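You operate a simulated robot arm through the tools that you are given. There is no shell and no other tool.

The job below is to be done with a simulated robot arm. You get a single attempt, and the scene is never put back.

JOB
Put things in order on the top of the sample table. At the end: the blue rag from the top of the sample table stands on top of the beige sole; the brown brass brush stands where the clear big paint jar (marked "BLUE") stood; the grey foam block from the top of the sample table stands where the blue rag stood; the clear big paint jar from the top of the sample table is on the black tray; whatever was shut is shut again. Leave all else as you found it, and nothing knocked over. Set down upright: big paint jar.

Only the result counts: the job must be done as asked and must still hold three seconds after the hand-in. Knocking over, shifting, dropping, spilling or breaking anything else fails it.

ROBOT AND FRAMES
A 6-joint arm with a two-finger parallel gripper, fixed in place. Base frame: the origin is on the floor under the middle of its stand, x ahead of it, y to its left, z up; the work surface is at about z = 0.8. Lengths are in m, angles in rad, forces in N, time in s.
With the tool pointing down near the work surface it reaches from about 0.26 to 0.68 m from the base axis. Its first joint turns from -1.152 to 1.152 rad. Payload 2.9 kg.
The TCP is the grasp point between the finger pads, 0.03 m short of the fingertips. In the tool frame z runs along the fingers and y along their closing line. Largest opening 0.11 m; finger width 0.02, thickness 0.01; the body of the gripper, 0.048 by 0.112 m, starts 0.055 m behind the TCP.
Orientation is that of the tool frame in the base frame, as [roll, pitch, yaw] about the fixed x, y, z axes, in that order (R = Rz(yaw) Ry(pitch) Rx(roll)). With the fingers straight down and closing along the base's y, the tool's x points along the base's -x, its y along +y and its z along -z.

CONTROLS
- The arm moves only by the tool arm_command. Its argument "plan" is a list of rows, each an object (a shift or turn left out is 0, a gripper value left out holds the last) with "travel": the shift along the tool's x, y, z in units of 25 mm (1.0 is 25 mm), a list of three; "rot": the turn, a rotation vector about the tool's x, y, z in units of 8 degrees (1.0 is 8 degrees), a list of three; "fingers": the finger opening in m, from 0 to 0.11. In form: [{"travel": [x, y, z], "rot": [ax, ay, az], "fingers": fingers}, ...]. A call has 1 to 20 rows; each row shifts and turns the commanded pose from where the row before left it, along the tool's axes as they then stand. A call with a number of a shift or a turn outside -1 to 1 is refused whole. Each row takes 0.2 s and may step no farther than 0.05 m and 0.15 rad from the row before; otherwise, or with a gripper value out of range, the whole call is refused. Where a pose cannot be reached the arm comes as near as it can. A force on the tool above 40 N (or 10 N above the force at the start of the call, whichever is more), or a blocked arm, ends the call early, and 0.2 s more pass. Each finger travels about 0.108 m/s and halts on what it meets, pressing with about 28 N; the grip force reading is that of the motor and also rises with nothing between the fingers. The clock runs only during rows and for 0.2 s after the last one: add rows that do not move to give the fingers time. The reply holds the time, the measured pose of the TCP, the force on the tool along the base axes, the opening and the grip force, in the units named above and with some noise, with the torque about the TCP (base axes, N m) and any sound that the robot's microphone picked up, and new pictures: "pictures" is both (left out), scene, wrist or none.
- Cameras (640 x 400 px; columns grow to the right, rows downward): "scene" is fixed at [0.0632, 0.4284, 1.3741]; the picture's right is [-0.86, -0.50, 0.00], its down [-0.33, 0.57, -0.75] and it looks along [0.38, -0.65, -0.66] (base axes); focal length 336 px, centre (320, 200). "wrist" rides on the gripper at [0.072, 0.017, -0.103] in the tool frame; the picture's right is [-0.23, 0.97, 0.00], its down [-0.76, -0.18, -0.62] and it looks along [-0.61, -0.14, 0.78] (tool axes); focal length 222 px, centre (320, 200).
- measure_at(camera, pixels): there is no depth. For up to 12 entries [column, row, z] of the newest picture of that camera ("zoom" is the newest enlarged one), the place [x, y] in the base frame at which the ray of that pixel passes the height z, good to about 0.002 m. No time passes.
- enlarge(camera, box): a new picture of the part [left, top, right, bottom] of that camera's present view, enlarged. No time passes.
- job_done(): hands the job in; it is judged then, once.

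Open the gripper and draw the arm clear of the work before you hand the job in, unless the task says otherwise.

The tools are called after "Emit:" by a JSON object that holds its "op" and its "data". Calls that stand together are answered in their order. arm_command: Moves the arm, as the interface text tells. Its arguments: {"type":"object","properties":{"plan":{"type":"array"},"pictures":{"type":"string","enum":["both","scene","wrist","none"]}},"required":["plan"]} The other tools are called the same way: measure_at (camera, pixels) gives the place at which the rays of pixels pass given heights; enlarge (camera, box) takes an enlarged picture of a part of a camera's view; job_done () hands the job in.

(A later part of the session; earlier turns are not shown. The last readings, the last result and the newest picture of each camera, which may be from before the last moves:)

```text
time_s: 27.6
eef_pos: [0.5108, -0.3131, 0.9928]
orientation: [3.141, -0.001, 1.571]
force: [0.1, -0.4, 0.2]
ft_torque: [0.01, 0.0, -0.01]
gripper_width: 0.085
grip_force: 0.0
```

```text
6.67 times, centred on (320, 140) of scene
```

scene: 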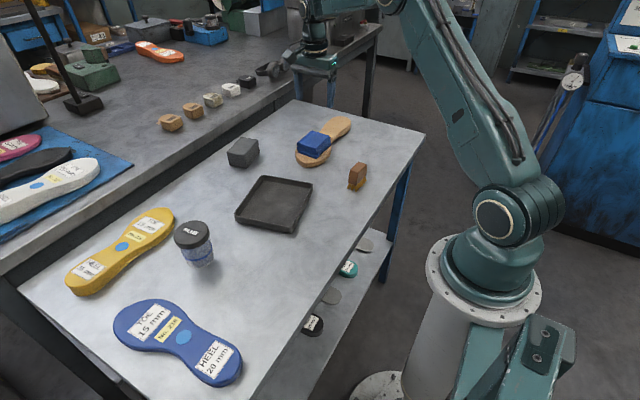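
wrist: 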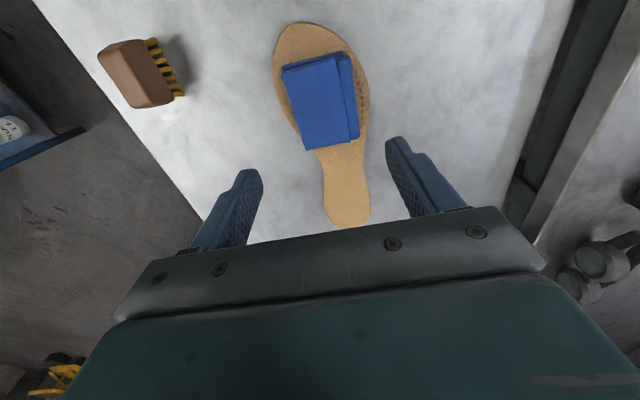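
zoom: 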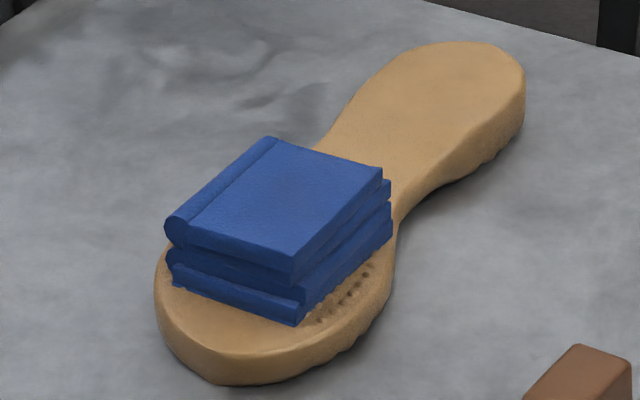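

The rag stands on the sole. Now I move towards the foam (centre ≈(0.676,−0.179)), open to 0.11, and turn the tool so that it closes along the foam's long side.

Emit:
{"op": "arm_command", "data": {"plan": [{"travel": [0.907, 0.92, 0], "fingers": 0.11}, {"travel": [0.907, 0.92, 0]}, {"travel": [0.907, 0.92, 0]}, {"travel": [0.907, 0.92, 0]}, {"travel": [0.907, 0.92, 0]}, {"travel": [0.907, 0.92, 0]}, {"rot": [0, 0, -0.956]}, {"rot": [0, 0, -0.956]}, {"rot": [0, 0, -0.956]}, {"rot": [0, 0, -0.956]}, {"rot": [0, 0, -0.956]}, {"rot": [0, 0, -0.956]}, {"rot": [0, 0, -0.956]}, {"rot": [0, 0, -0.956]}, {"rot": [0, 0, -0.956]}, {"rot": [0, 0, -0.956]}, {"rot": [0, 0, -0.956]}, {"rot": [0, 0, -0.956]}, {"rot": [0, 0, -0.956]}, {"travel": [0, 0, 0]}], "pictures": "both"}}

```text
time_s: 31.8
eef_pos: [0.6453, -0.1755, 0.9918]
orientation: [-3.141, 0.0, -2.974]
force: [-0.4, 0.7, 0.2]
ft_torque: [0.02, -0.01, -0.01]
gripper_width: 0.1101
grip_force: 0.1
out of reach, approached as far as the arm can: row 12
```

scene: 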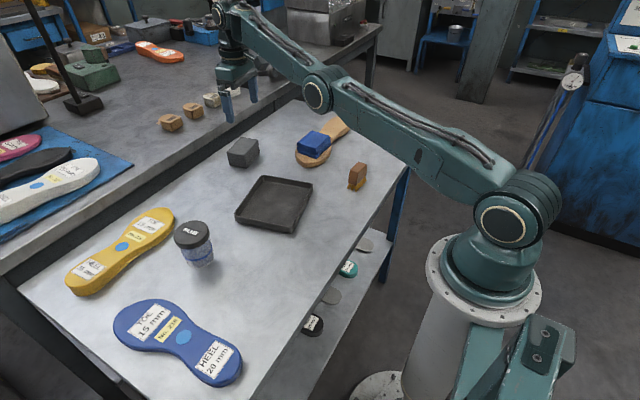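
wrist: 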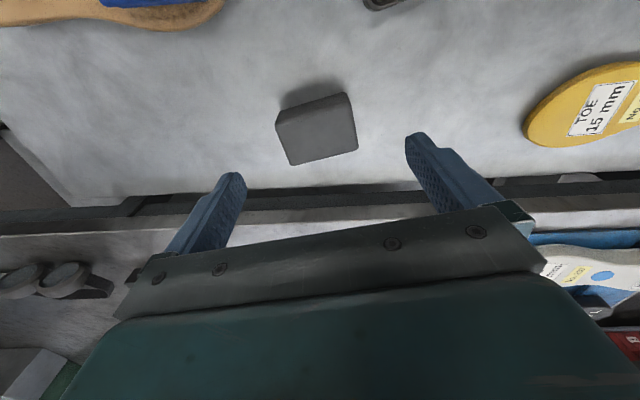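

The arm is at (0.645,−0.176), the foam shows at (275–357, 93–165) in the wrist view. I measure its corners and the bench edge behind it.

Emit:
{"op": "measure_at", "data": {"camera": "wrist", "pixels": [[276, 110, 0.84], [275, 122, 0.84], [347, 94, 0.84], [290, 165, 0.84], [358, 148, 0.84], [290, 165, 0.8], [358, 148, 0.8], [276, 122, 0.8], [300, 186, 0.8], [300, 186, 0.9], [300, 225, 0.9], [300, 225, 0.85]]}}

Emit:
{"op": "enlarge", "data": {"camera": "wrist", "box": [240, 70, 400, 170]}}

Emit:
{"op": "enlarge", "data": {"camera": "scene", "box": [190, 70, 310, 180]}}

```text
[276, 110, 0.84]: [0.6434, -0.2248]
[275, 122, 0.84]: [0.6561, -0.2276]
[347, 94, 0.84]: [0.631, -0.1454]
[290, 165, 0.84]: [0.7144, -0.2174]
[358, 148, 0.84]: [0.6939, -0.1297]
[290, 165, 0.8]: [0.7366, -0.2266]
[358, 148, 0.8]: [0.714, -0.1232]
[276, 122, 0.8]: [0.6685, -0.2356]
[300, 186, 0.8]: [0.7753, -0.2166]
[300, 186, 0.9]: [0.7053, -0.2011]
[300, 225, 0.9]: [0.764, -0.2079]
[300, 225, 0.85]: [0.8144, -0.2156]
```

```text
4.00 times, centred on (320, 120) of wrist
```

zoom: 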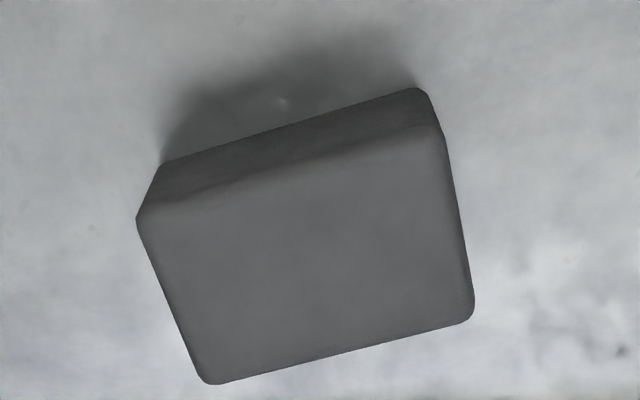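

```text
3.64 times, centred on (250, 125) of scene
```

zoom: 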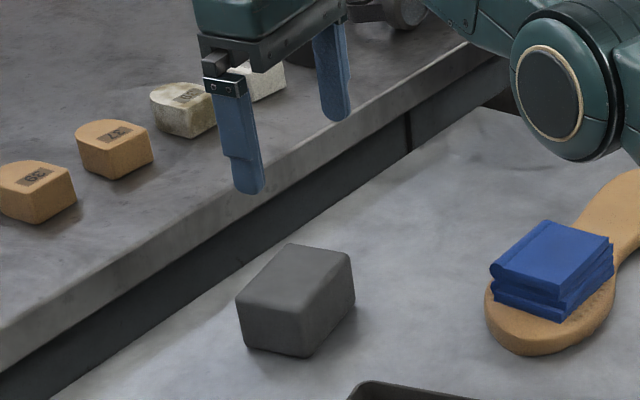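

The foam centre is ≈(0.677,−0.180), 3 cm beyond the present TCP. I tilt the tool 18° outward about its closing axis to gain reach, and move out over the foam.

Emit:
{"op": "arm_command", "data": {"plan": [{"rot": [0, -0.75, 0]}, {"rot": [0, -0.75, 0]}, {"rot": [0, -0.75, 0]}, {"travel": [0, -0.37, 0]}, {"travel": [-0.57, 0, 0.185]}, {"travel": [-0.57, 0, 0.185]}, {"travel": [0, 0, 0]}], "pictures": "both"}}

```text
time_s: 33.4
eef_pos: [0.6351, -0.1728, 1.0511]
orientation: [3.131, 0.262, -2.976]
force: [0.2, 0.2, 0.0]
ft_torque: [-0.01, 0.01, 0.02]
gripper_width: 0.11
grip_force: 0.0
out of reach, approached as far as the arm can: row 1, 2, 3, 5, 6
```

scene: 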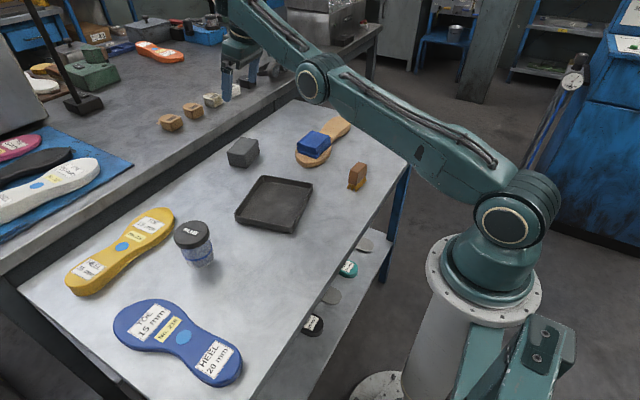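
wrist: 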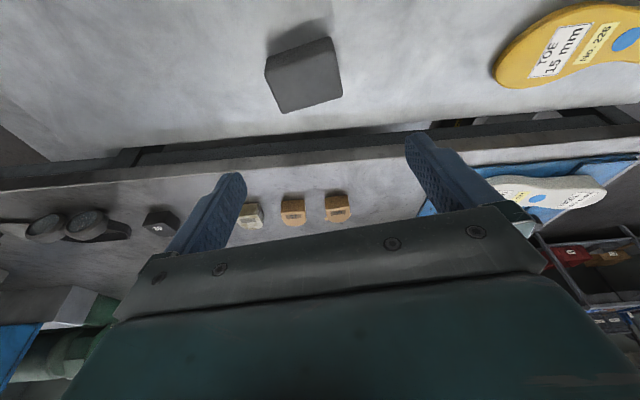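

The tilt is not reachable at this height (arm stopped at z=1.051, pitch 0.262). I level the tool again, draw in slightly, and descend vertically towards z≈0.91, where the reach is better.

Emit:
{"op": "arm_command", "data": {"plan": [{"rot": [0.076, 0.94, 0]}, {"rot": [0, 0.94, 0]}, {"travel": [0.4, 0, 0]}, {"travel": [0.4, 0, 0.6]}, {"travel": [0, 0, 1]}, {"travel": [0, 0, 1]}, {"travel": [0, 0, 1]}, {"travel": [0, 0, 1]}, {"travel": [0, 0, 0]}], "pictures": "both"}}

```text
time_s: 35.4
eef_pos: [0.6161, -0.1775, 0.9352]
orientation: [3.14, 0.001, -2.975]
force: [-0.2, -0.7, -0.1]
ft_torque: [-0.04, 0.01, 0.0]
gripper_width: 0.1102
grip_force: 0.1
```

scene: 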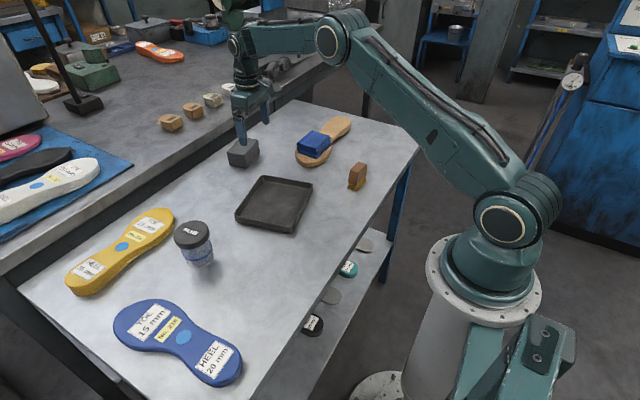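
wrist: 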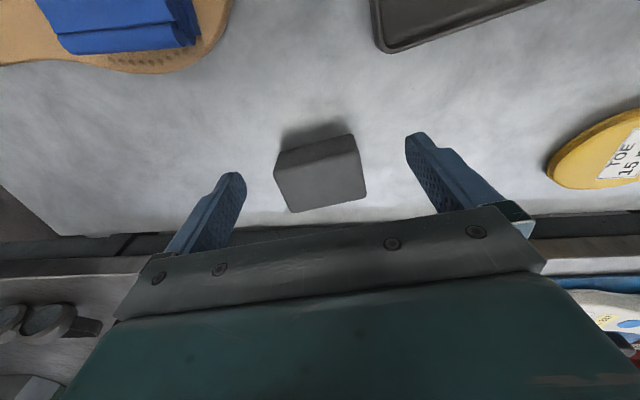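

Now the arm is in a less stretched pose (elbow visibly bent). I try the outward tilt again here, plus the sideways shift of −12 mm to line up with the foam.

Emit:
{"op": "arm_command", "data": {"plan": [{"travel": [0, -0.49, 0]}, {"rot": [0, -0.7, 0]}, {"rot": [0, -0.7, 0]}, {"rot": [0, -0.7, 0]}, {"travel": [0, 0, 0]}], "pictures": "both"}}

```text
time_s: 36.6
eef_pos: [0.6169, -0.1899, 0.9365]
orientation: [3.141, 0.297, -2.976]
force: [0.2, -0.1, -0.1]
ft_torque: [-0.01, -0.02, -0.02]
gripper_width: 0.1099
grip_force: 0.0
```

scene: 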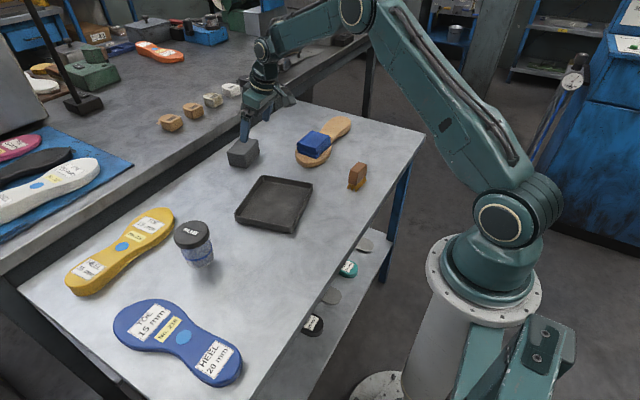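
wrist: 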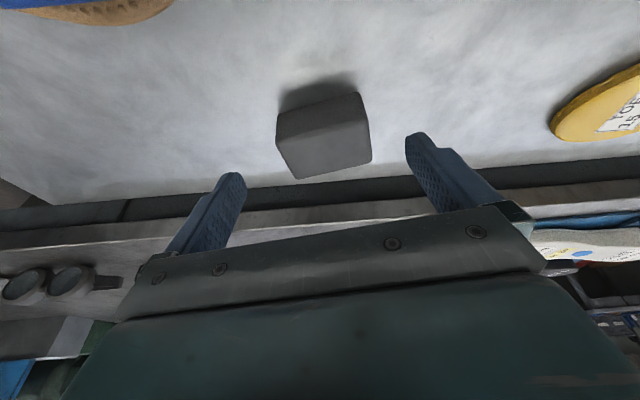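

The tilt (17°) is now reached. I move 56 mm outward and 35 mm down, staying above the foam, and check alignment.

Emit:
{"op": "arm_command", "data": {"plan": [{"travel": [-0.577, 0, 0.665]}, {"travel": [-0.577, 0, 0.665]}, {"travel": [-0.577, 0, 0.665]}, {"travel": [0, 0, 0]}], "pictures": "both"}}

Emit:
{"op": "enlarge", "data": {"camera": "scene", "box": [200, 80, 296, 180]}}

```text
time_s: 37.6
eef_pos: [0.674, -0.1802, 0.9008]
orientation: [3.141, 0.296, -2.976]
force: [0.8, -0.3, 0.2]
ft_torque: [-0.01, 0.0, -0.01]
gripper_width: 0.1101
grip_force: 0.0
```

scene: 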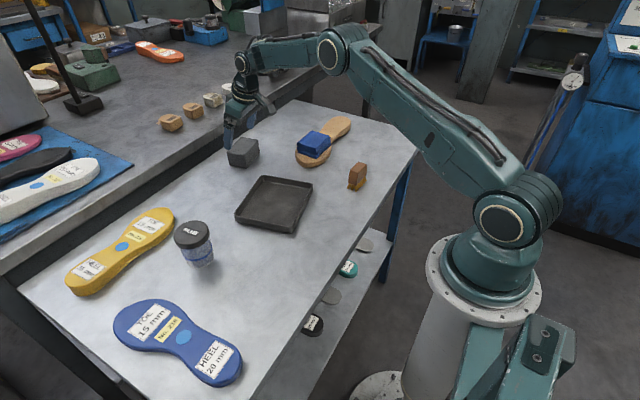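
wrist: 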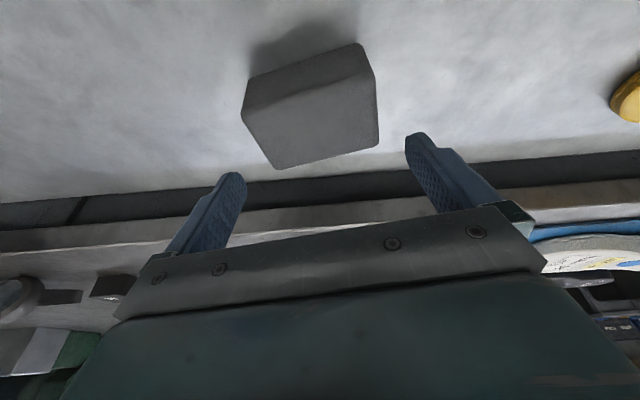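

```text
4.00 times, centred on (248, 130) of scene
```

zoom: 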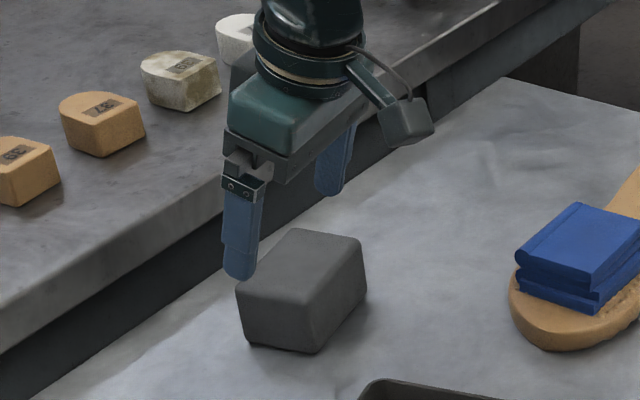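

Reached (0.674,−0.180,0.901). I check the foam corners again from this view before going down.

Emit:
{"op": "measure_at", "data": {"camera": "wrist", "pixels": [[242, 113, 0.842], [372, 73, 0.842], [279, 169, 0.842], [379, 146, 0.842], [249, 79, 0.8], [360, 44, 0.8]]}}

```text
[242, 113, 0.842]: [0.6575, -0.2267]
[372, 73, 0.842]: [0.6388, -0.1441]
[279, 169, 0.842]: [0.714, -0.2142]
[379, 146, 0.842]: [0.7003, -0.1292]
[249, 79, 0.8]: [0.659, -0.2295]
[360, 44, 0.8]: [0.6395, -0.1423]
```

The fingers are centred on the foam's long axis to within 1 mm. I descend vertically 62 mm.

Emit:
{"op": "arm_command", "data": {"plan": [{"travel": [0.181, 0.04, 0.593]}, {"travel": [0.181, 0, 0.593]}, {"travel": [0.181, 0, 0.593]}, {"travel": [0.181, 0, 0.593]}, {"travel": [0, 0, 0]}], "pictures": "both"}}

Emit:
{"op": "enlarge", "data": {"camera": "scene", "box": [200, 80, 296, 180]}}

```text
time_s: 38.8
eef_pos: [0.6734, -0.1781, 0.8387]
orientation: [-3.139, 0.296, -2.976]
force: [0.0, -0.9, 0.1]
ft_torque: [-0.01, -0.02, 0.02]
gripper_width: 0.11
grip_force: 0.0
```

scene: 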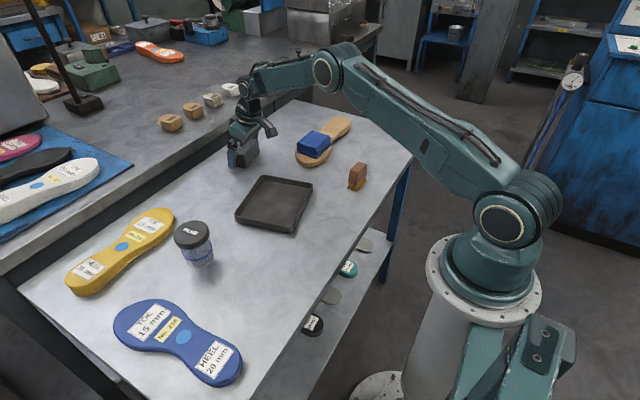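
wrist: 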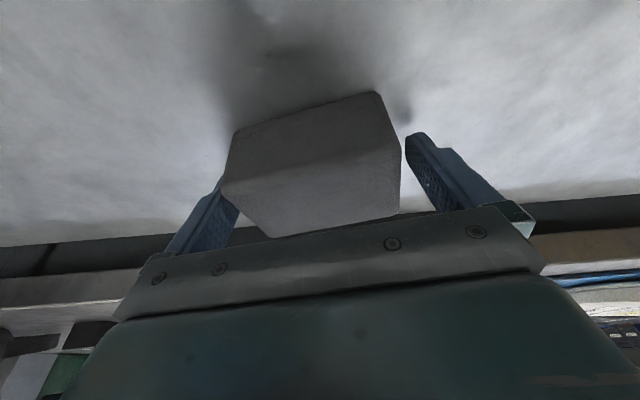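

```text
4.00 times, centred on (248, 130) of scene
```

zoom: 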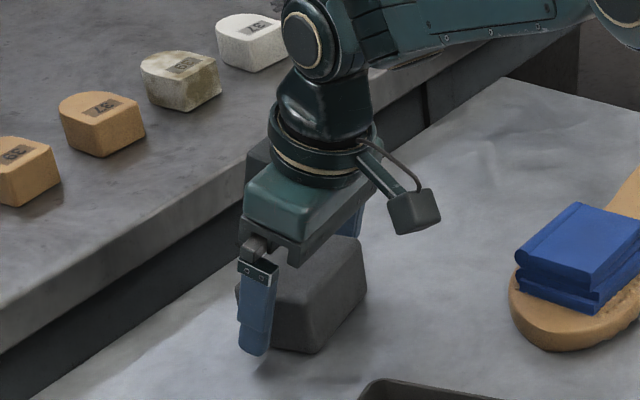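

The fingers straddle the foam ends, no contact. I close on it.

Emit:
{"op": "arm_command", "data": {"plan": [{"fingers": 0.07}, {"fingers": 0.07}, {"fingers": 0.07}, {"fingers": 0.07}], "pictures": "wrist"}}

```text
time_s: 39.8
eef_pos: [0.6736, -0.1786, 0.839]
orientation: [3.141, 0.294, -2.975]
force: [-0.4, -0.7, 0.6]
ft_torque: [0.01, -0.03, -0.01]
gripper_width: 0.0893
grip_force: 27.6
```

wrist: 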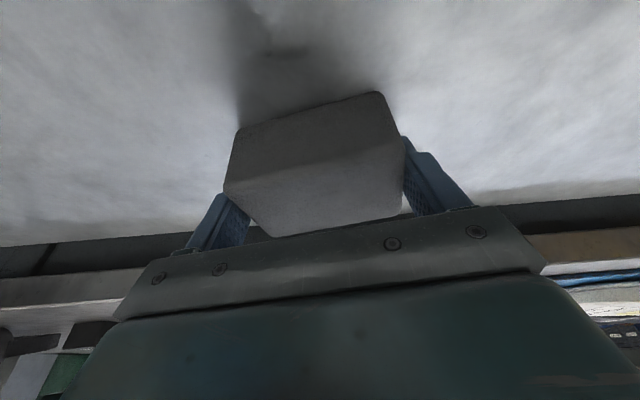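

The foam is held (0.089, 28 N). I lift it 4 cm first.

Emit:
{"op": "arm_command", "data": {"plan": [{"travel": [-0.117, 0, -0.38]}, {"travel": [-0.175, 0, -0.575]}, {"travel": [-0.175, 0, -0.575]}, {"travel": [0, 0, 0]}], "pictures": "both"}}

```text
time_s: 40.8
eef_pos: [0.6727, -0.1797, 0.8788]
orientation: [-3.14, 0.294, -2.976]
force: [0.3, 0.8, -0.5]
ft_torque: [0.01, 0.0, 0.03]
gripper_width: 0.0889
grip_force: 28.0
```

scene: 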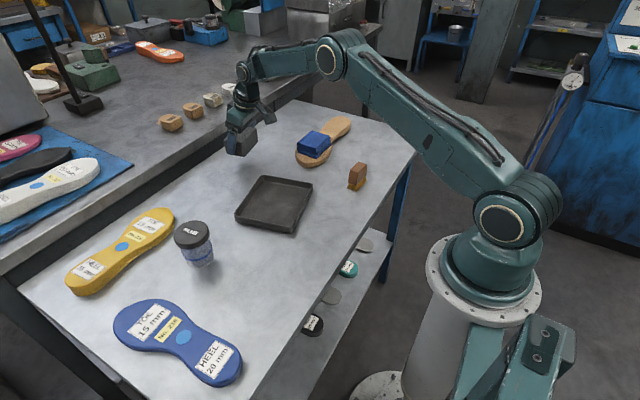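
wrist: 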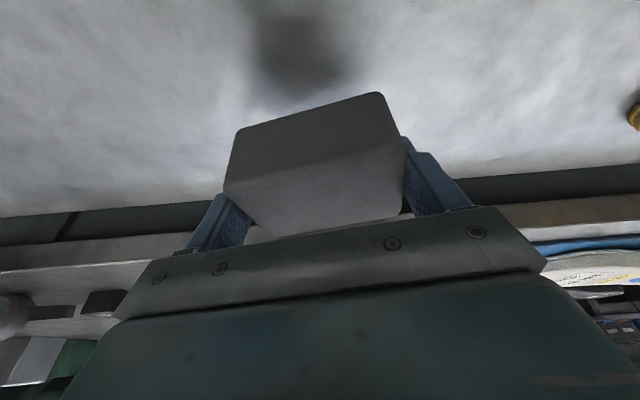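

The foam is lifted cleanly. I carry it inward and up over the table to above the rag's old place (≈(0.352,0.180), z≈0.96).

Emit:
{"op": "arm_command", "data": {"plan": [{"travel": [0.515, 0.958, -0.357]}, {"travel": [0.515, 0.958, -0.357]}, {"travel": [0.515, 0.958, -0.357]}, {"travel": [0.515, 0.958, -0.357]}, {"travel": [0.515, 0.958, -0.357]}, {"travel": [0.515, 0.958, -0.357]}, {"travel": [0.515, 0.958, -0.357]}, {"travel": [0.515, 0.958, -0.357]}, {"travel": [0.515, 0.958, -0.357]}, {"travel": [0.515, 0.958, -0.357]}, {"travel": [0.515, 0.958, -0.357]}, {"travel": [0.515, 0.958, -0.357]}, {"travel": [0.515, 0.958, -0.357]}, {"travel": [0.515, 0.958, -0.357]}, {"travel": [0.515, 0.958, -0.357]}, {"travel": [0.515, 0.958, -0.357]}, {"travel": [0.515, 0.958, -0.357]}, {"travel": [0, 0, 0]}], "pictures": "both"}}

```text
time_s: 44.6
eef_pos: [0.3552, 0.1797, 0.9599]
orientation: [-3.141, 0.294, -2.976]
force: [0.3, 0.7, 0.4]
ft_torque: [0.01, 0.03, 0.0]
gripper_width: 0.0888
grip_force: 27.8
```

scene: 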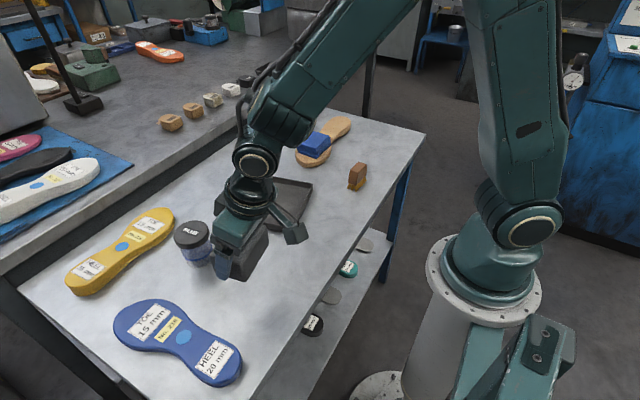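
wrist: 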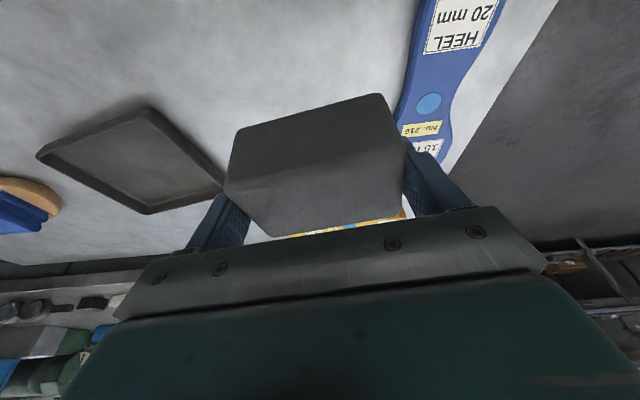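

The foam is above the rag's place. I lower it 9 cm and check.

Emit:
{"op": "arm_command", "data": {"plan": [{"travel": [0.292, 0.04, 0.852]}, {"travel": [0.292, 0, 0.852]}, {"travel": [0.292, 0, 0.852]}, {"travel": [0.292, 0, 0.852]}, {"travel": [0, 0, 0]}], "pictures": "both"}}

Emit:
{"op": "enlarge", "data": {"camera": "scene", "box": [180, 220, 340, 320]}}

```text
time_s: 45.8
eef_pos: [0.3524, 0.1791, 0.8685]
orientation: [-3.14, 0.296, -2.976]
force: [0.0, -0.5, 0.8]
ft_torque: [0.01, 0.04, -0.01]
gripper_width: 0.0888
grip_force: 28.4
```

scene: 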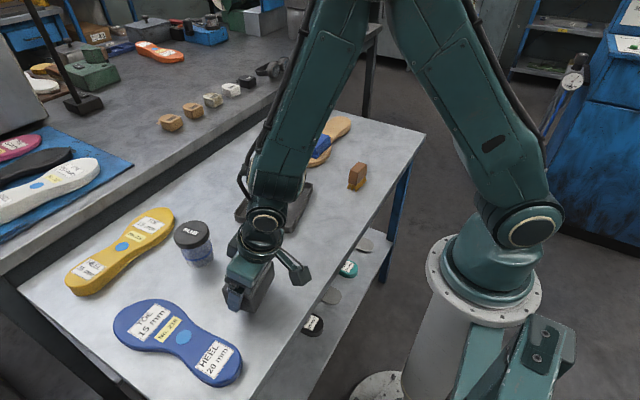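
wrist: 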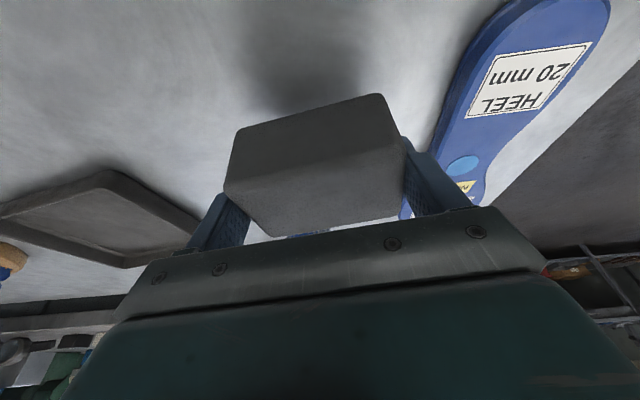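

```text
4.00 times, centred on (260, 270) of scene
```

zoom: 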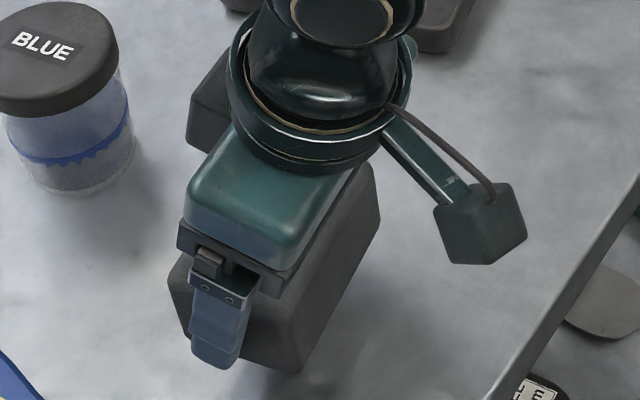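

Clear all around. I lower another ~26 mm, then approach contact in small steps.

Emit:
{"op": "arm_command", "data": {"plan": [{"travel": [0.078, 0.02, 0.253]}, {"travel": [0.078, 0.02, 0.253]}, {"travel": [0.078, 0.02, 0.253]}, {"travel": [0.07, 0, 0.23]}, {"travel": [0, 0, 0]}], "pictures": "none"}}

Emit:
{"op": "arm_command", "data": {"plan": [{"travel": [0.015, 0, 0.05]}, {"travel": [0, 0, 0]}], "pictures": "none"}}

```text
time_s: 47.0
eef_pos: [0.3527, 0.1814, 0.8427]
orientation: [3.141, 0.295, -2.976]
force: [0.8, -0.4, 0.3]
ft_torque: [-0.04, -0.01, -0.01]
gripper_width: 0.0888
grip_force: 27.7
```

```text
time_s: 47.6
eef_pos: [0.3516, 0.1816, 0.8427]
orientation: [-3.141, 0.296, -2.975]
force: [0.6, 0.2, -0.7]
ft_torque: [0.02, 0.0, 0.02]
gripper_width: 0.0887
grip_force: 27.6
```

Still hovering ~2–3 mm over the table; I continue in 1 mm steps.

Emit:
{"op": "arm_command", "data": {"plan": [{"travel": [0.013, 0, 0.042]}, {"travel": [0, 0, 0]}], "pictures": "none"}}

Emit:
{"op": "arm_command", "data": {"plan": [{"travel": [0.013, 0, 0.042]}, {"travel": [0, 0, 0]}], "pictures": "none"}}

Emit:
{"op": "arm_command", "data": {"plan": [{"travel": [0.013, 0, 0.042]}, {"travel": [0, 0, 0]}], "pictures": "none"}}

```text
time_s: 48.2
eef_pos: [0.3516, 0.1803, 0.841]
orientation: [3.141, 0.295, -2.974]
force: [-0.5, 0.1, -0.1]
ft_torque: [0.01, -0.02, 0.04]
gripper_width: 0.089
grip_force: 27.8
```

```text
time_s: 48.8
eef_pos: [0.3526, 0.1804, 0.8405]
orientation: [-3.14, 0.294, -2.975]
force: [-0.5, 0.4, 0.0]
ft_torque: [-0.03, 0.01, 0.0]
gripper_width: 0.0889
grip_force: 27.9
```

```text
time_s: 49.4
eef_pos: [0.3516, 0.1813, 0.8389]
orientation: [3.141, 0.296, -2.975]
force: [0.0, 0.6, 0.2]
ft_torque: [0.0, -0.01, 0.01]
gripper_width: 0.0889
grip_force: 28.1
```

One more 1 mm step at a time until contact is felt.

Emit:
{"op": "arm_command", "data": {"plan": [{"travel": [0.013, 0, 0.042]}, {"travel": [0, 0, 0]}], "pictures": "none"}}

Emit:
{"op": "arm_command", "data": {"plan": [{"travel": [0.01, 0, 0.03]}, {"travel": [0, 0, 0]}], "pictures": "both"}}

Emit:
{"op": "enlarge", "data": {"camera": "scene", "box": [180, 220, 340, 320]}}

```text
time_s: 50.0
eef_pos: [0.3533, 0.1826, 0.8379]
orientation: [-3.141, 0.297, -2.976]
force: [-1.2, -1.7, 9.7]
ft_torque: [0.23, 0.12, 0.0]
gripper_width: 0.089
grip_force: 27.7
```

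```text
time_s: 50.6
eef_pos: [0.3532, 0.1808, 0.8383]
orientation: [-3.141, 0.299, -2.976]
force: [-4.4, -2.3, 27.6]
ft_torque: [0.22, 0.25, 0.07]
gripper_width: 0.0887
grip_force: 28.4
```

scene: 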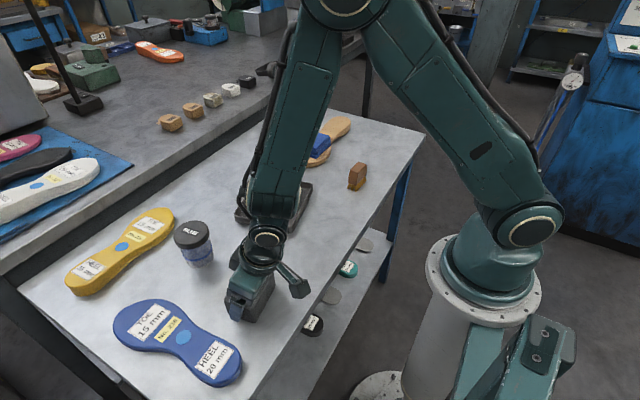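
wrist: 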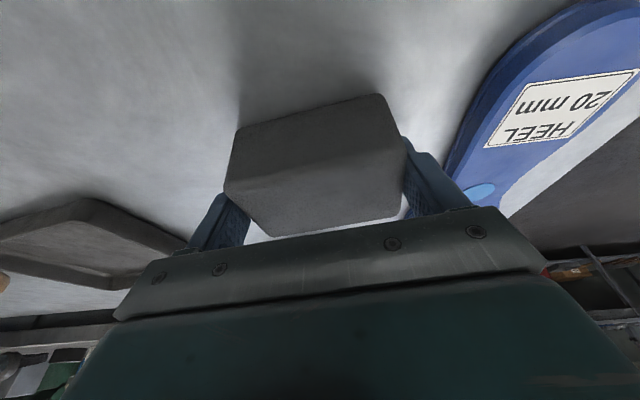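

```text
4.00 times, centred on (260, 270) of scene
```

zoom: 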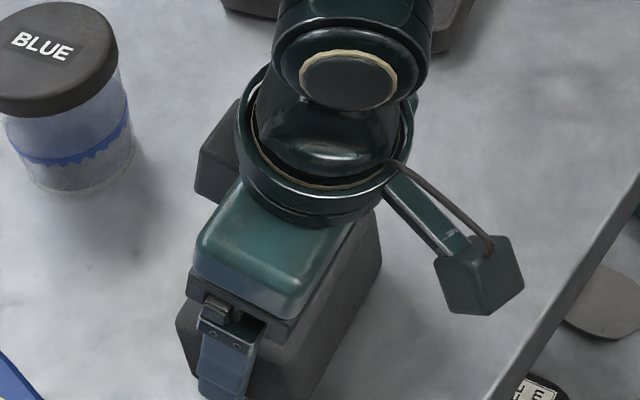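

Contact is made (~28 N). I ease off 1 mm, open to 0.106 and check.

Emit:
{"op": "arm_command", "data": {"plan": [{"travel": [-0.015, 0, -0.048]}, {"fingers": 0.093}, {"fingers": 0.1}, {"fingers": 0.106}, {"travel": [0, 0, 0]}], "pictures": "none"}}

Emit:
{"op": "arm_command", "data": {"plan": [{"travel": [0, 0, -0.4]}, {"travel": [0, 0, -0.8]}, {"travel": [0, 0, -1]}, {"travel": [0, 0, -1]}, {"travel": [0, 0, -1]}, {"travel": [0, 0, -1]}, {"travel": [0, 0, 0]}], "pictures": "both"}}

```text
time_s: 51.8
eef_pos: [0.352, 0.1815, 0.8374]
orientation: [-3.14, 0.296, -2.976]
force: [0.8, -0.1, 0.6]
ft_torque: [0.0, -0.01, -0.02]
gripper_width: 0.1062
grip_force: 0.0
```

```text
time_s: 53.4
eef_pos: [0.3139, 0.175, 0.9627]
orientation: [-3.14, 0.295, -2.977]
force: [-0.4, 0.5, -0.1]
ft_torque: [0.01, -0.02, 0.01]
gripper_width: 0.1062
grip_force: 0.0
```

scene: 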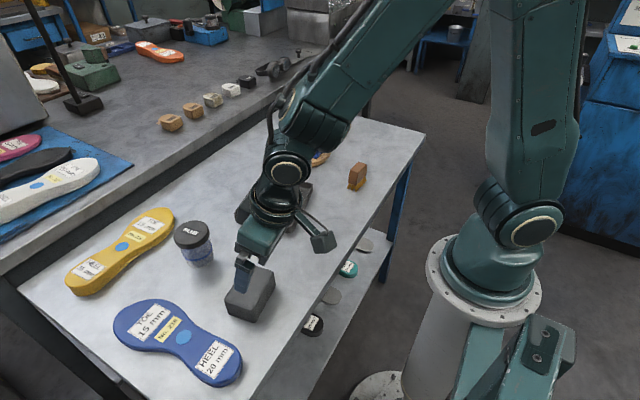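
wrist: 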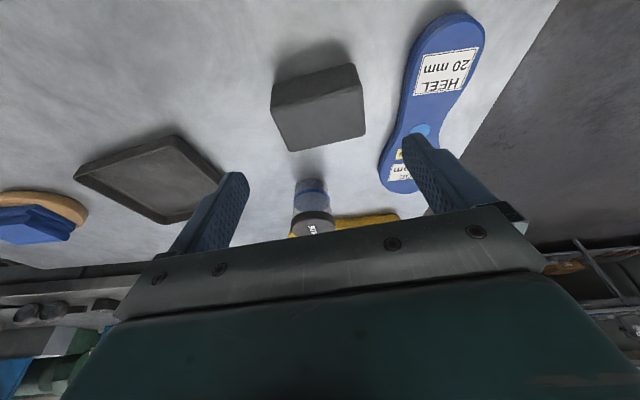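

The foam stands at the rag's old place. I level the tool, then move to a viewing pose behind the jar.

Emit:
{"op": "arm_command", "data": {"plan": [{"travel": [0, 0, -0.5], "rot": [0, 0.704, 0]}, {"rot": [0, 0.704, 0]}, {"rot": [0, 0.704, 0]}, {"travel": [-0.6, 0, -0.8]}, {"travel": [-0.6, 0, -0.8]}, {"travel": [-0.6, 0, -0.8]}, {"travel": [-0.6, 0, -0.3]}, {"travel": [-0.6, 0, 0]}, {"travel": [0, 0, 0]}], "pictures": "both"}}

Emit:
{"op": "enlarge", "data": {"camera": "scene", "box": [60, 190, 300, 340]}}

```text
time_s: 55.4
eef_pos: [0.3845, 0.1867, 1.0423]
orientation: [-3.14, 0.0, -2.975]
force: [0.5, -0.1, 0.6]
ft_torque: [0.02, 0.01, -0.01]
gripper_width: 0.1061
grip_force: 0.0
```

scene: 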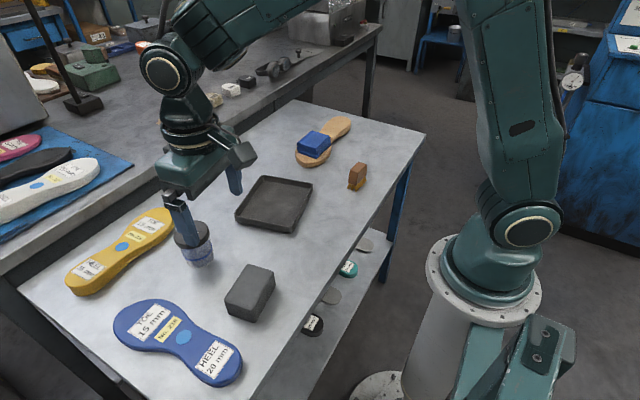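
wrist: 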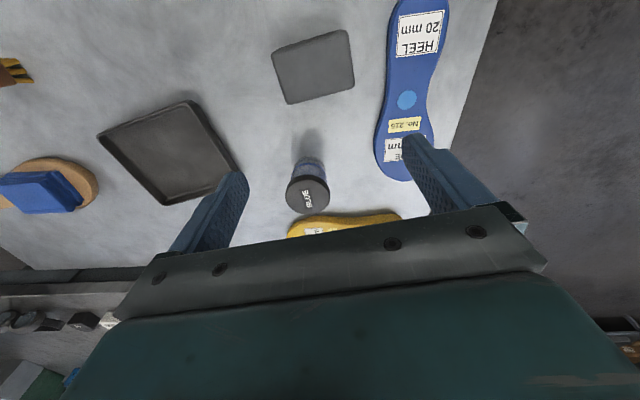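

```text
2.67 times, centred on (180, 265) of scene
```

zoom: 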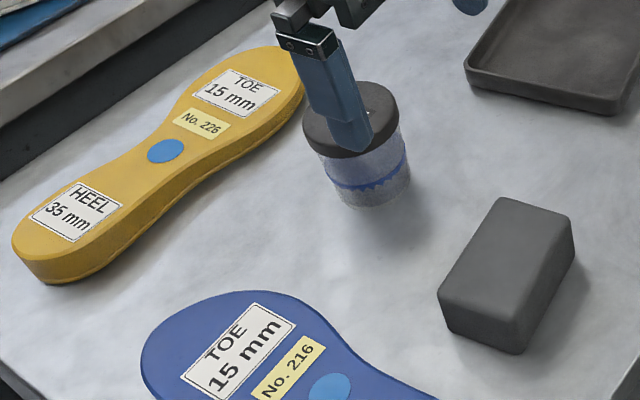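

I measure the foam's new centre, the jar lid and the near edge of the yellow sole.

Emit:
{"op": "enlarge", "data": {"camera": "wrist", "box": [256, 130, 416, 240]}}

Emit:
{"op": "measure_at", "data": {"camera": "wrist", "pixels": [[271, 50, 0.843], [345, 29, 0.843], [287, 104, 0.843], [354, 83, 0.843], [308, 196, 0.885], [308, 196, 0.875], [290, 222, 0.81], [310, 218, 0.81], [340, 214, 0.81], [380, 210, 0.81], [400, 218, 0.81], [308, 157, 0.8]]}}

```text
3.64 times, centred on (336, 185) of wrist
```

zoom: 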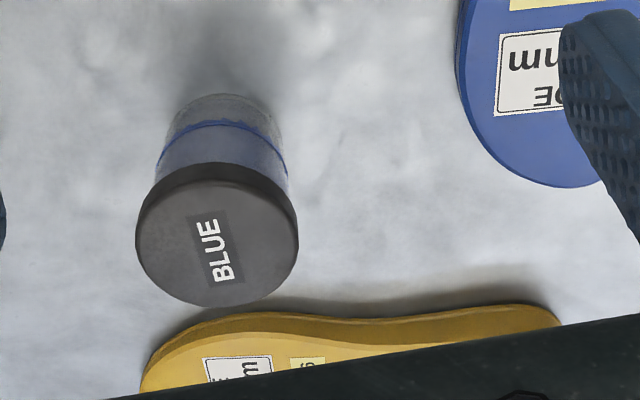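

```text
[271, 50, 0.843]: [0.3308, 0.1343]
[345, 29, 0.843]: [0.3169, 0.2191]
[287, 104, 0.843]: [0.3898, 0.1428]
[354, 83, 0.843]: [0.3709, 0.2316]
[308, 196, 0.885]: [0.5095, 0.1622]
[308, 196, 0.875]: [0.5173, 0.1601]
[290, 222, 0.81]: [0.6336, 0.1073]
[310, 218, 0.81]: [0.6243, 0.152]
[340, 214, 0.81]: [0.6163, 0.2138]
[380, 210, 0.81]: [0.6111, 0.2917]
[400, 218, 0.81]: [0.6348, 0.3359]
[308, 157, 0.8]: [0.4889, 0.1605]
```

The foam's new centre is ≈(0.352,0.182), matching the rag's old spot. The jar axis is ≈(0.518,0.160), lid top ≈0.877. I move above the jar with fingers fully open and stop at z≈0.95.

Emit:
{"op": "measure_at", "data": {"camera": "wrist", "pixels": [[376, 151, 0.81], [382, 168, 0.81], [391, 180, 0.81], [98, 138, 0.82], [191, 101, 0.82], [165, 205, 0.82], [242, 168, 0.82]]}}

Emit:
{"op": "arm_command", "data": {"plan": [{"travel": [-0.848, -0.323, 0], "fingers": 0.11}, {"travel": [-0.848, -0.323, 0]}, {"travel": [-0.848, -0.323, 0]}, {"travel": [-0.848, -0.323, 0]}, {"travel": [-0.848, -0.323, 0]}, {"travel": [-0.848, -0.323, 0]}, {"travel": [0, 0, 0.9]}, {"travel": [0, 0, 0.9]}, {"travel": [0, 0, 0.9]}, {"travel": [0, 0, 0.9]}, {"travel": [0, 0, 0]}], "pictures": "both"}}

Emit:
{"op": "enlarge", "data": {"camera": "scene", "box": [120, 160, 280, 280]}}

```text
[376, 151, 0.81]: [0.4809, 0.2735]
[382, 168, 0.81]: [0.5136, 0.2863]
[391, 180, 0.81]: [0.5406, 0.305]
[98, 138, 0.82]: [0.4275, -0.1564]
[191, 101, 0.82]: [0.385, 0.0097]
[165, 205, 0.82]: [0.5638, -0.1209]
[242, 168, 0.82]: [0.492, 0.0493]
```

```text
time_s: 57.8
eef_pos: [0.5182, 0.1599, 0.9532]
orientation: [3.141, 0.001, -2.976]
force: [-0.6, -0.3, 0.2]
ft_torque: [0.01, 0.0, -0.02]
gripper_width: 0.11
grip_force: 0.0
```

scene: 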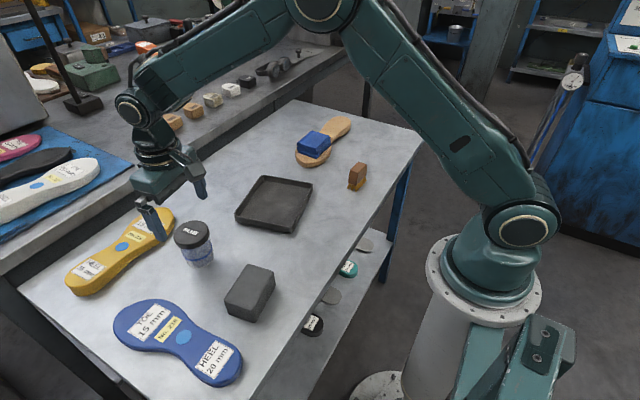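
wrist: 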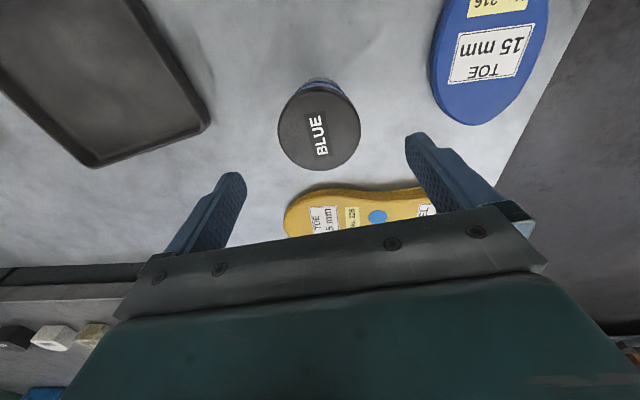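

```text
3.33 times, centred on (200, 220) of scene
```

zoom: 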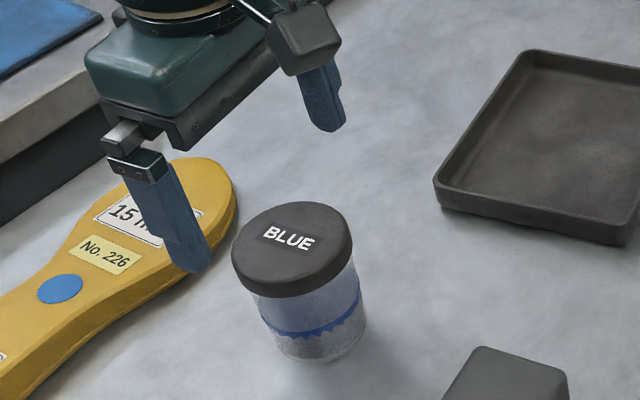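

The lid is seen as a circle centred near (319.5,128). I check its position at the plausible lid heights.

Emit:
{"op": "measure_at", "data": {"camera": "wrist", "pixels": [[319.5, 128, 0.877], [319.5, 128, 0.885], [319.5, 128, 0.87], [278, 128, 0.877], [361, 128, 0.877], [319.5, 87, 0.877], [319.5, 170, 0.877]]}}

Emit:
{"op": "measure_at", "data": {"camera": "zoom", "pixels": [[292, 243, 0.877], [292, 243, 0.885], [292, 243, 0.87], [318, 362, 0.8], [232, 240, 0.877], [352, 245, 0.877]]}}

```text
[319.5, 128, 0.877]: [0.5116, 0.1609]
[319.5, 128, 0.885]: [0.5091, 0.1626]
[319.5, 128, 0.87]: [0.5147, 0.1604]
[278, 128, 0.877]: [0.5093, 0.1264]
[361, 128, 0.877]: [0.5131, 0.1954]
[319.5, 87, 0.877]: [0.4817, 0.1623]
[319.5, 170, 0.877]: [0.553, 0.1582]
```

```text
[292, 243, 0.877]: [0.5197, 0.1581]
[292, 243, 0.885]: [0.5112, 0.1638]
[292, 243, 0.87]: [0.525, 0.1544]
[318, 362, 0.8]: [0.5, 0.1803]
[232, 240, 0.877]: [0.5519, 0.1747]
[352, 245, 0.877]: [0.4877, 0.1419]
```

Both views agree on the jar axis (0.516,0.161), lid top ≈0.881. I adjust 2 mm and descend to z≈0.857.

Emit:
{"op": "arm_command", "data": {"plan": [{"travel": [0.09, 0.05, 0.5]}, {"travel": [0, 0, 0.8]}, {"travel": [0, 0, 0.9]}, {"travel": [0, 0, 0.9]}, {"travel": [0, 0, 0.75]}, {"travel": [0, 0, 0]}], "pictures": "both"}}

Emit:
{"op": "enlarge", "data": {"camera": "scene", "box": [120, 180, 280, 300]}}

```text
time_s: 59.2
eef_pos: [0.5167, 0.1614, 0.8551]
orientation: [-3.141, 0.002, -2.976]
force: [0.8, -0.2, -0.7]
ft_torque: [0.02, 0.01, -0.02]
gripper_width: 0.11
grip_force: 0.1
```

scene: 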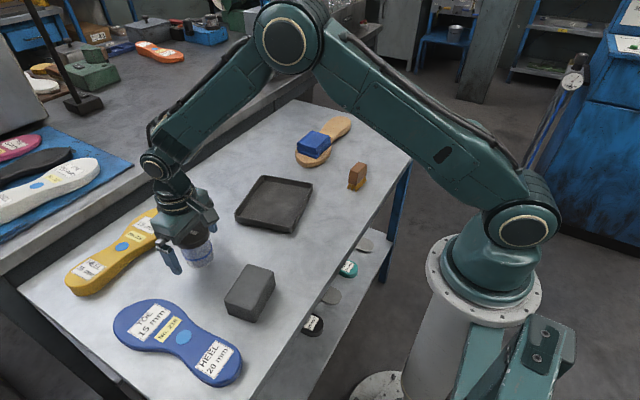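
wrist: 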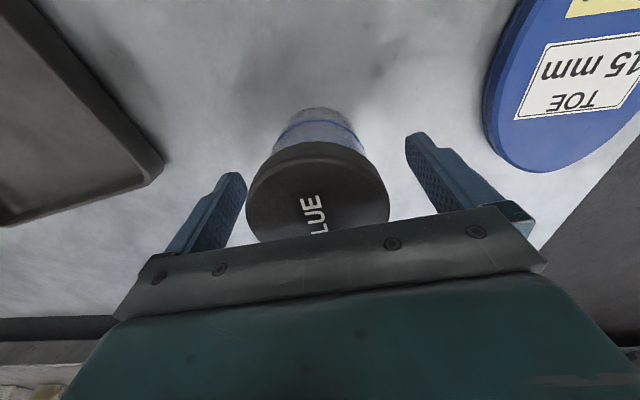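

```text
3.33 times, centred on (200, 240) of scene
```

zoom: 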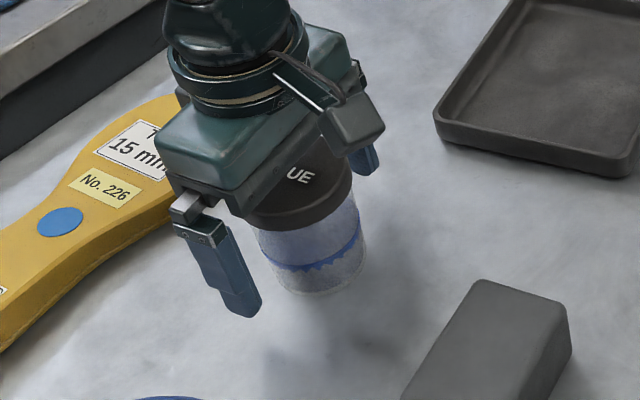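

The jar is between the fingers with clearance. I close on the lid/body.

Emit:
{"op": "arm_command", "data": {"plan": [{"fingers": 0.06}, {"fingers": 0.06}, {"fingers": 0.06}, {"fingers": 0.06}, {"fingers": 0.06}], "pictures": "both"}}

Emit:
{"op": "enlarge", "data": {"camera": "scene", "box": [120, 180, 280, 300]}}

```text
time_s: 60.4
eef_pos: [0.5167, 0.1605, 0.8565]
orientation: [-3.141, 0.0, -2.975]
force: [0.4, -0.3, 0.1]
ft_torque: [0.01, -0.05, 0.0]
gripper_width: 0.066
grip_force: 28.0
```

scene: 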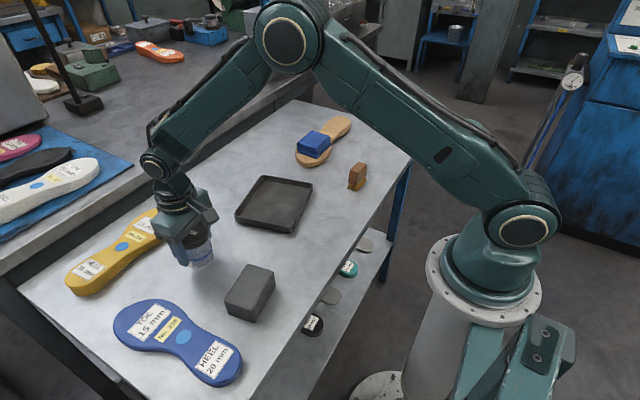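
wrist: 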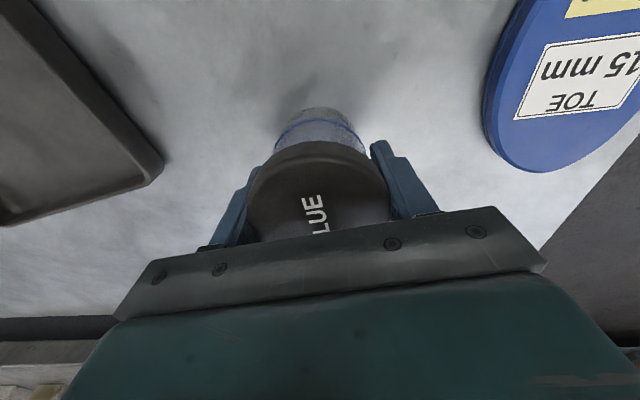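

```text
3.33 times, centred on (200, 240) of scene
```

zoom: 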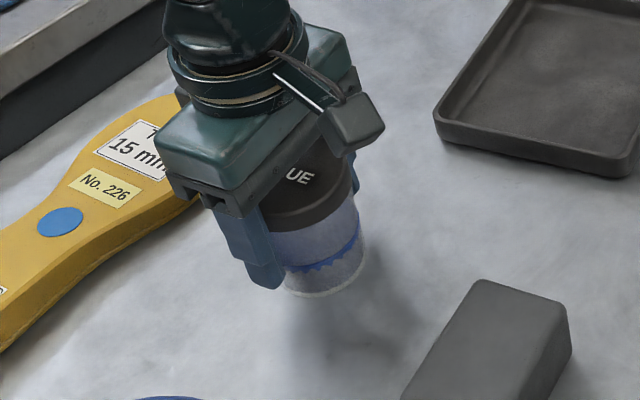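

The jar is held (0.066 wide, 28 N). I lift it smoothly by about 12 cm.

Emit:
{"op": "arm_command", "data": {"plan": [{"travel": [0, 0, -0.2]}, {"travel": [0, 0, -0.4]}, {"travel": [0, 0, -0.6]}, {"travel": [0, 0, -0.8]}, {"travel": [0, 0, -0.8]}, {"travel": [0, 0, -0.8]}, {"travel": [0, 0, -0.7]}, {"travel": [0, 0, -0.4]}, {"travel": [0, 0, -0.1]}, {"travel": [0, 0, 0]}], "pictures": "both"}}

Emit:
{"op": "enlarge", "data": {"camera": "scene", "box": [120, 140, 280, 280]}}

```text
time_s: 62.6
eef_pos: [0.5162, 0.1613, 0.9753]
orientation: [3.141, 0.0, -2.975]
force: [-0.6, -0.6, -2.8]
ft_torque: [-0.02, 0.04, -0.05]
gripper_width: 0.0661
grip_force: 28.1
```

scene: 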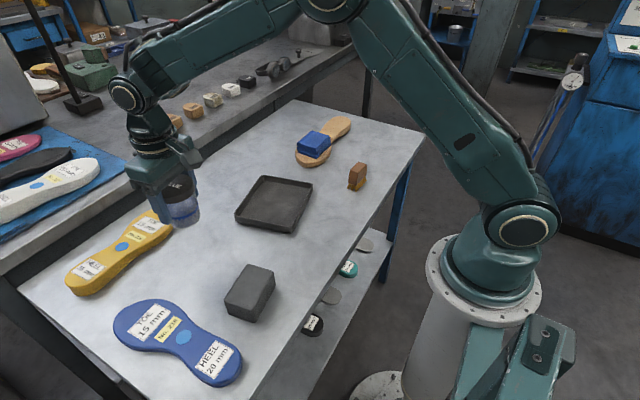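
wrist: 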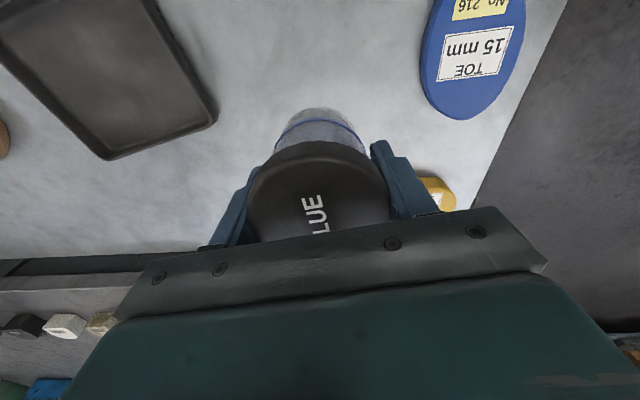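

```text
2.86 times, centred on (200, 210) of scene
```

zoom: 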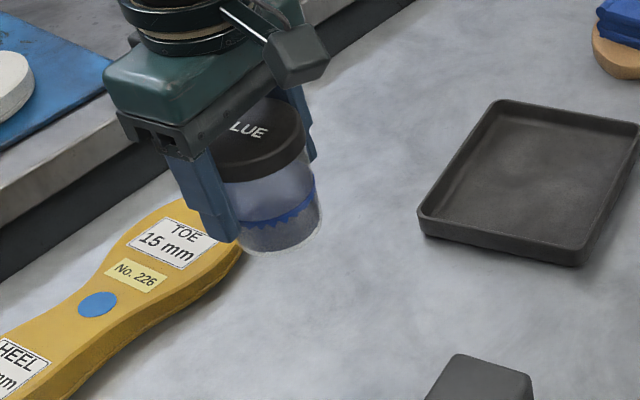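

The jar is lifted and upright. I measure the tray rim corners once more with this clear view, then carry the jar over its middle.

Emit:
{"op": "measure_at", "data": {"camera": "zoom", "pixels": [[499, 101, 0.82], [419, 216, 0.82], [580, 247, 0.82], [503, 122, 0.803], [434, 216, 0.803], [575, 247, 0.803]]}}

Emit:
{"op": "measure_at", "data": {"camera": "scene", "pixels": [[312, 183, 0.82], [263, 176, 0.82], [235, 216, 0.82], [293, 227, 0.82]]}}

Emit:
{"op": "arm_command", "data": {"plan": [{"travel": [0.17, -0.475, 0]}, {"travel": [0.341, -0.95, 0]}, {"travel": [0.341, -0.95, 0]}, {"travel": [0.341, -0.95, 0]}, {"travel": [0.341, -0.95, 0]}, {"travel": [0.341, -0.95, 0]}, {"travel": [0.341, -0.95, 0]}, {"travel": [0.341, -0.95, 0]}, {"travel": [0.341, -0.95, 0]}, {"travel": [0.17, -0.475, 0]}, {"travel": [0, 0, 0]}], "pictures": "both"}}

```text
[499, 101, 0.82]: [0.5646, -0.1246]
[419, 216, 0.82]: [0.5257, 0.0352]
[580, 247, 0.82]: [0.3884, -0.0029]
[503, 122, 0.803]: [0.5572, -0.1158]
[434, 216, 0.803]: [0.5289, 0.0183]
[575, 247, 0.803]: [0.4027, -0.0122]
```

```text
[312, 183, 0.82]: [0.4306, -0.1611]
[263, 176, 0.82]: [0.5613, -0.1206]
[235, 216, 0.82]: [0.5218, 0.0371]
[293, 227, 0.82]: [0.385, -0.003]
```

```text
time_s: 65.0
eef_pos: [0.4766, -0.0629, 0.9759]
orientation: [-3.141, 0.002, -2.977]
force: [0.1, -0.4, -1.8]
ft_torque: [0.01, 0.03, 0.01]
gripper_width: 0.0661
grip_force: 27.8
```

scene: 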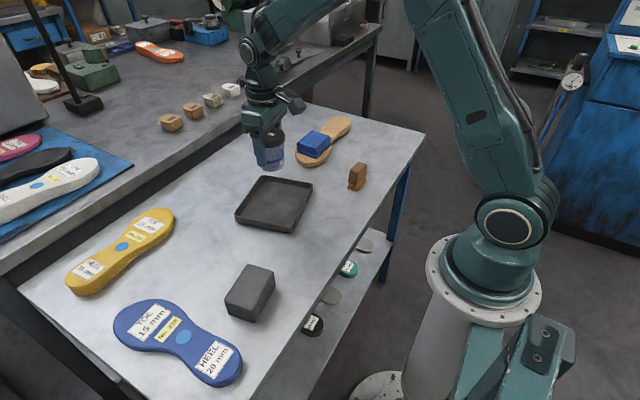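
wrist: 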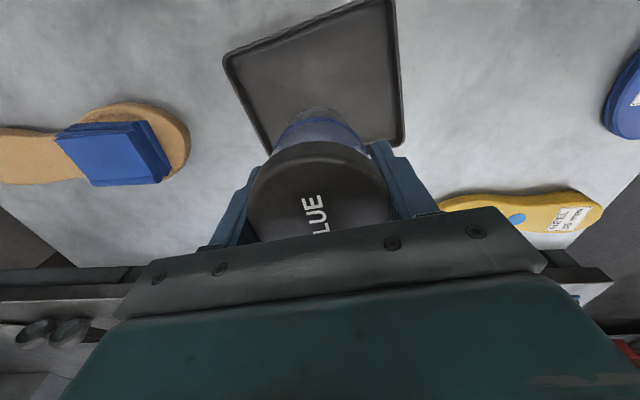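

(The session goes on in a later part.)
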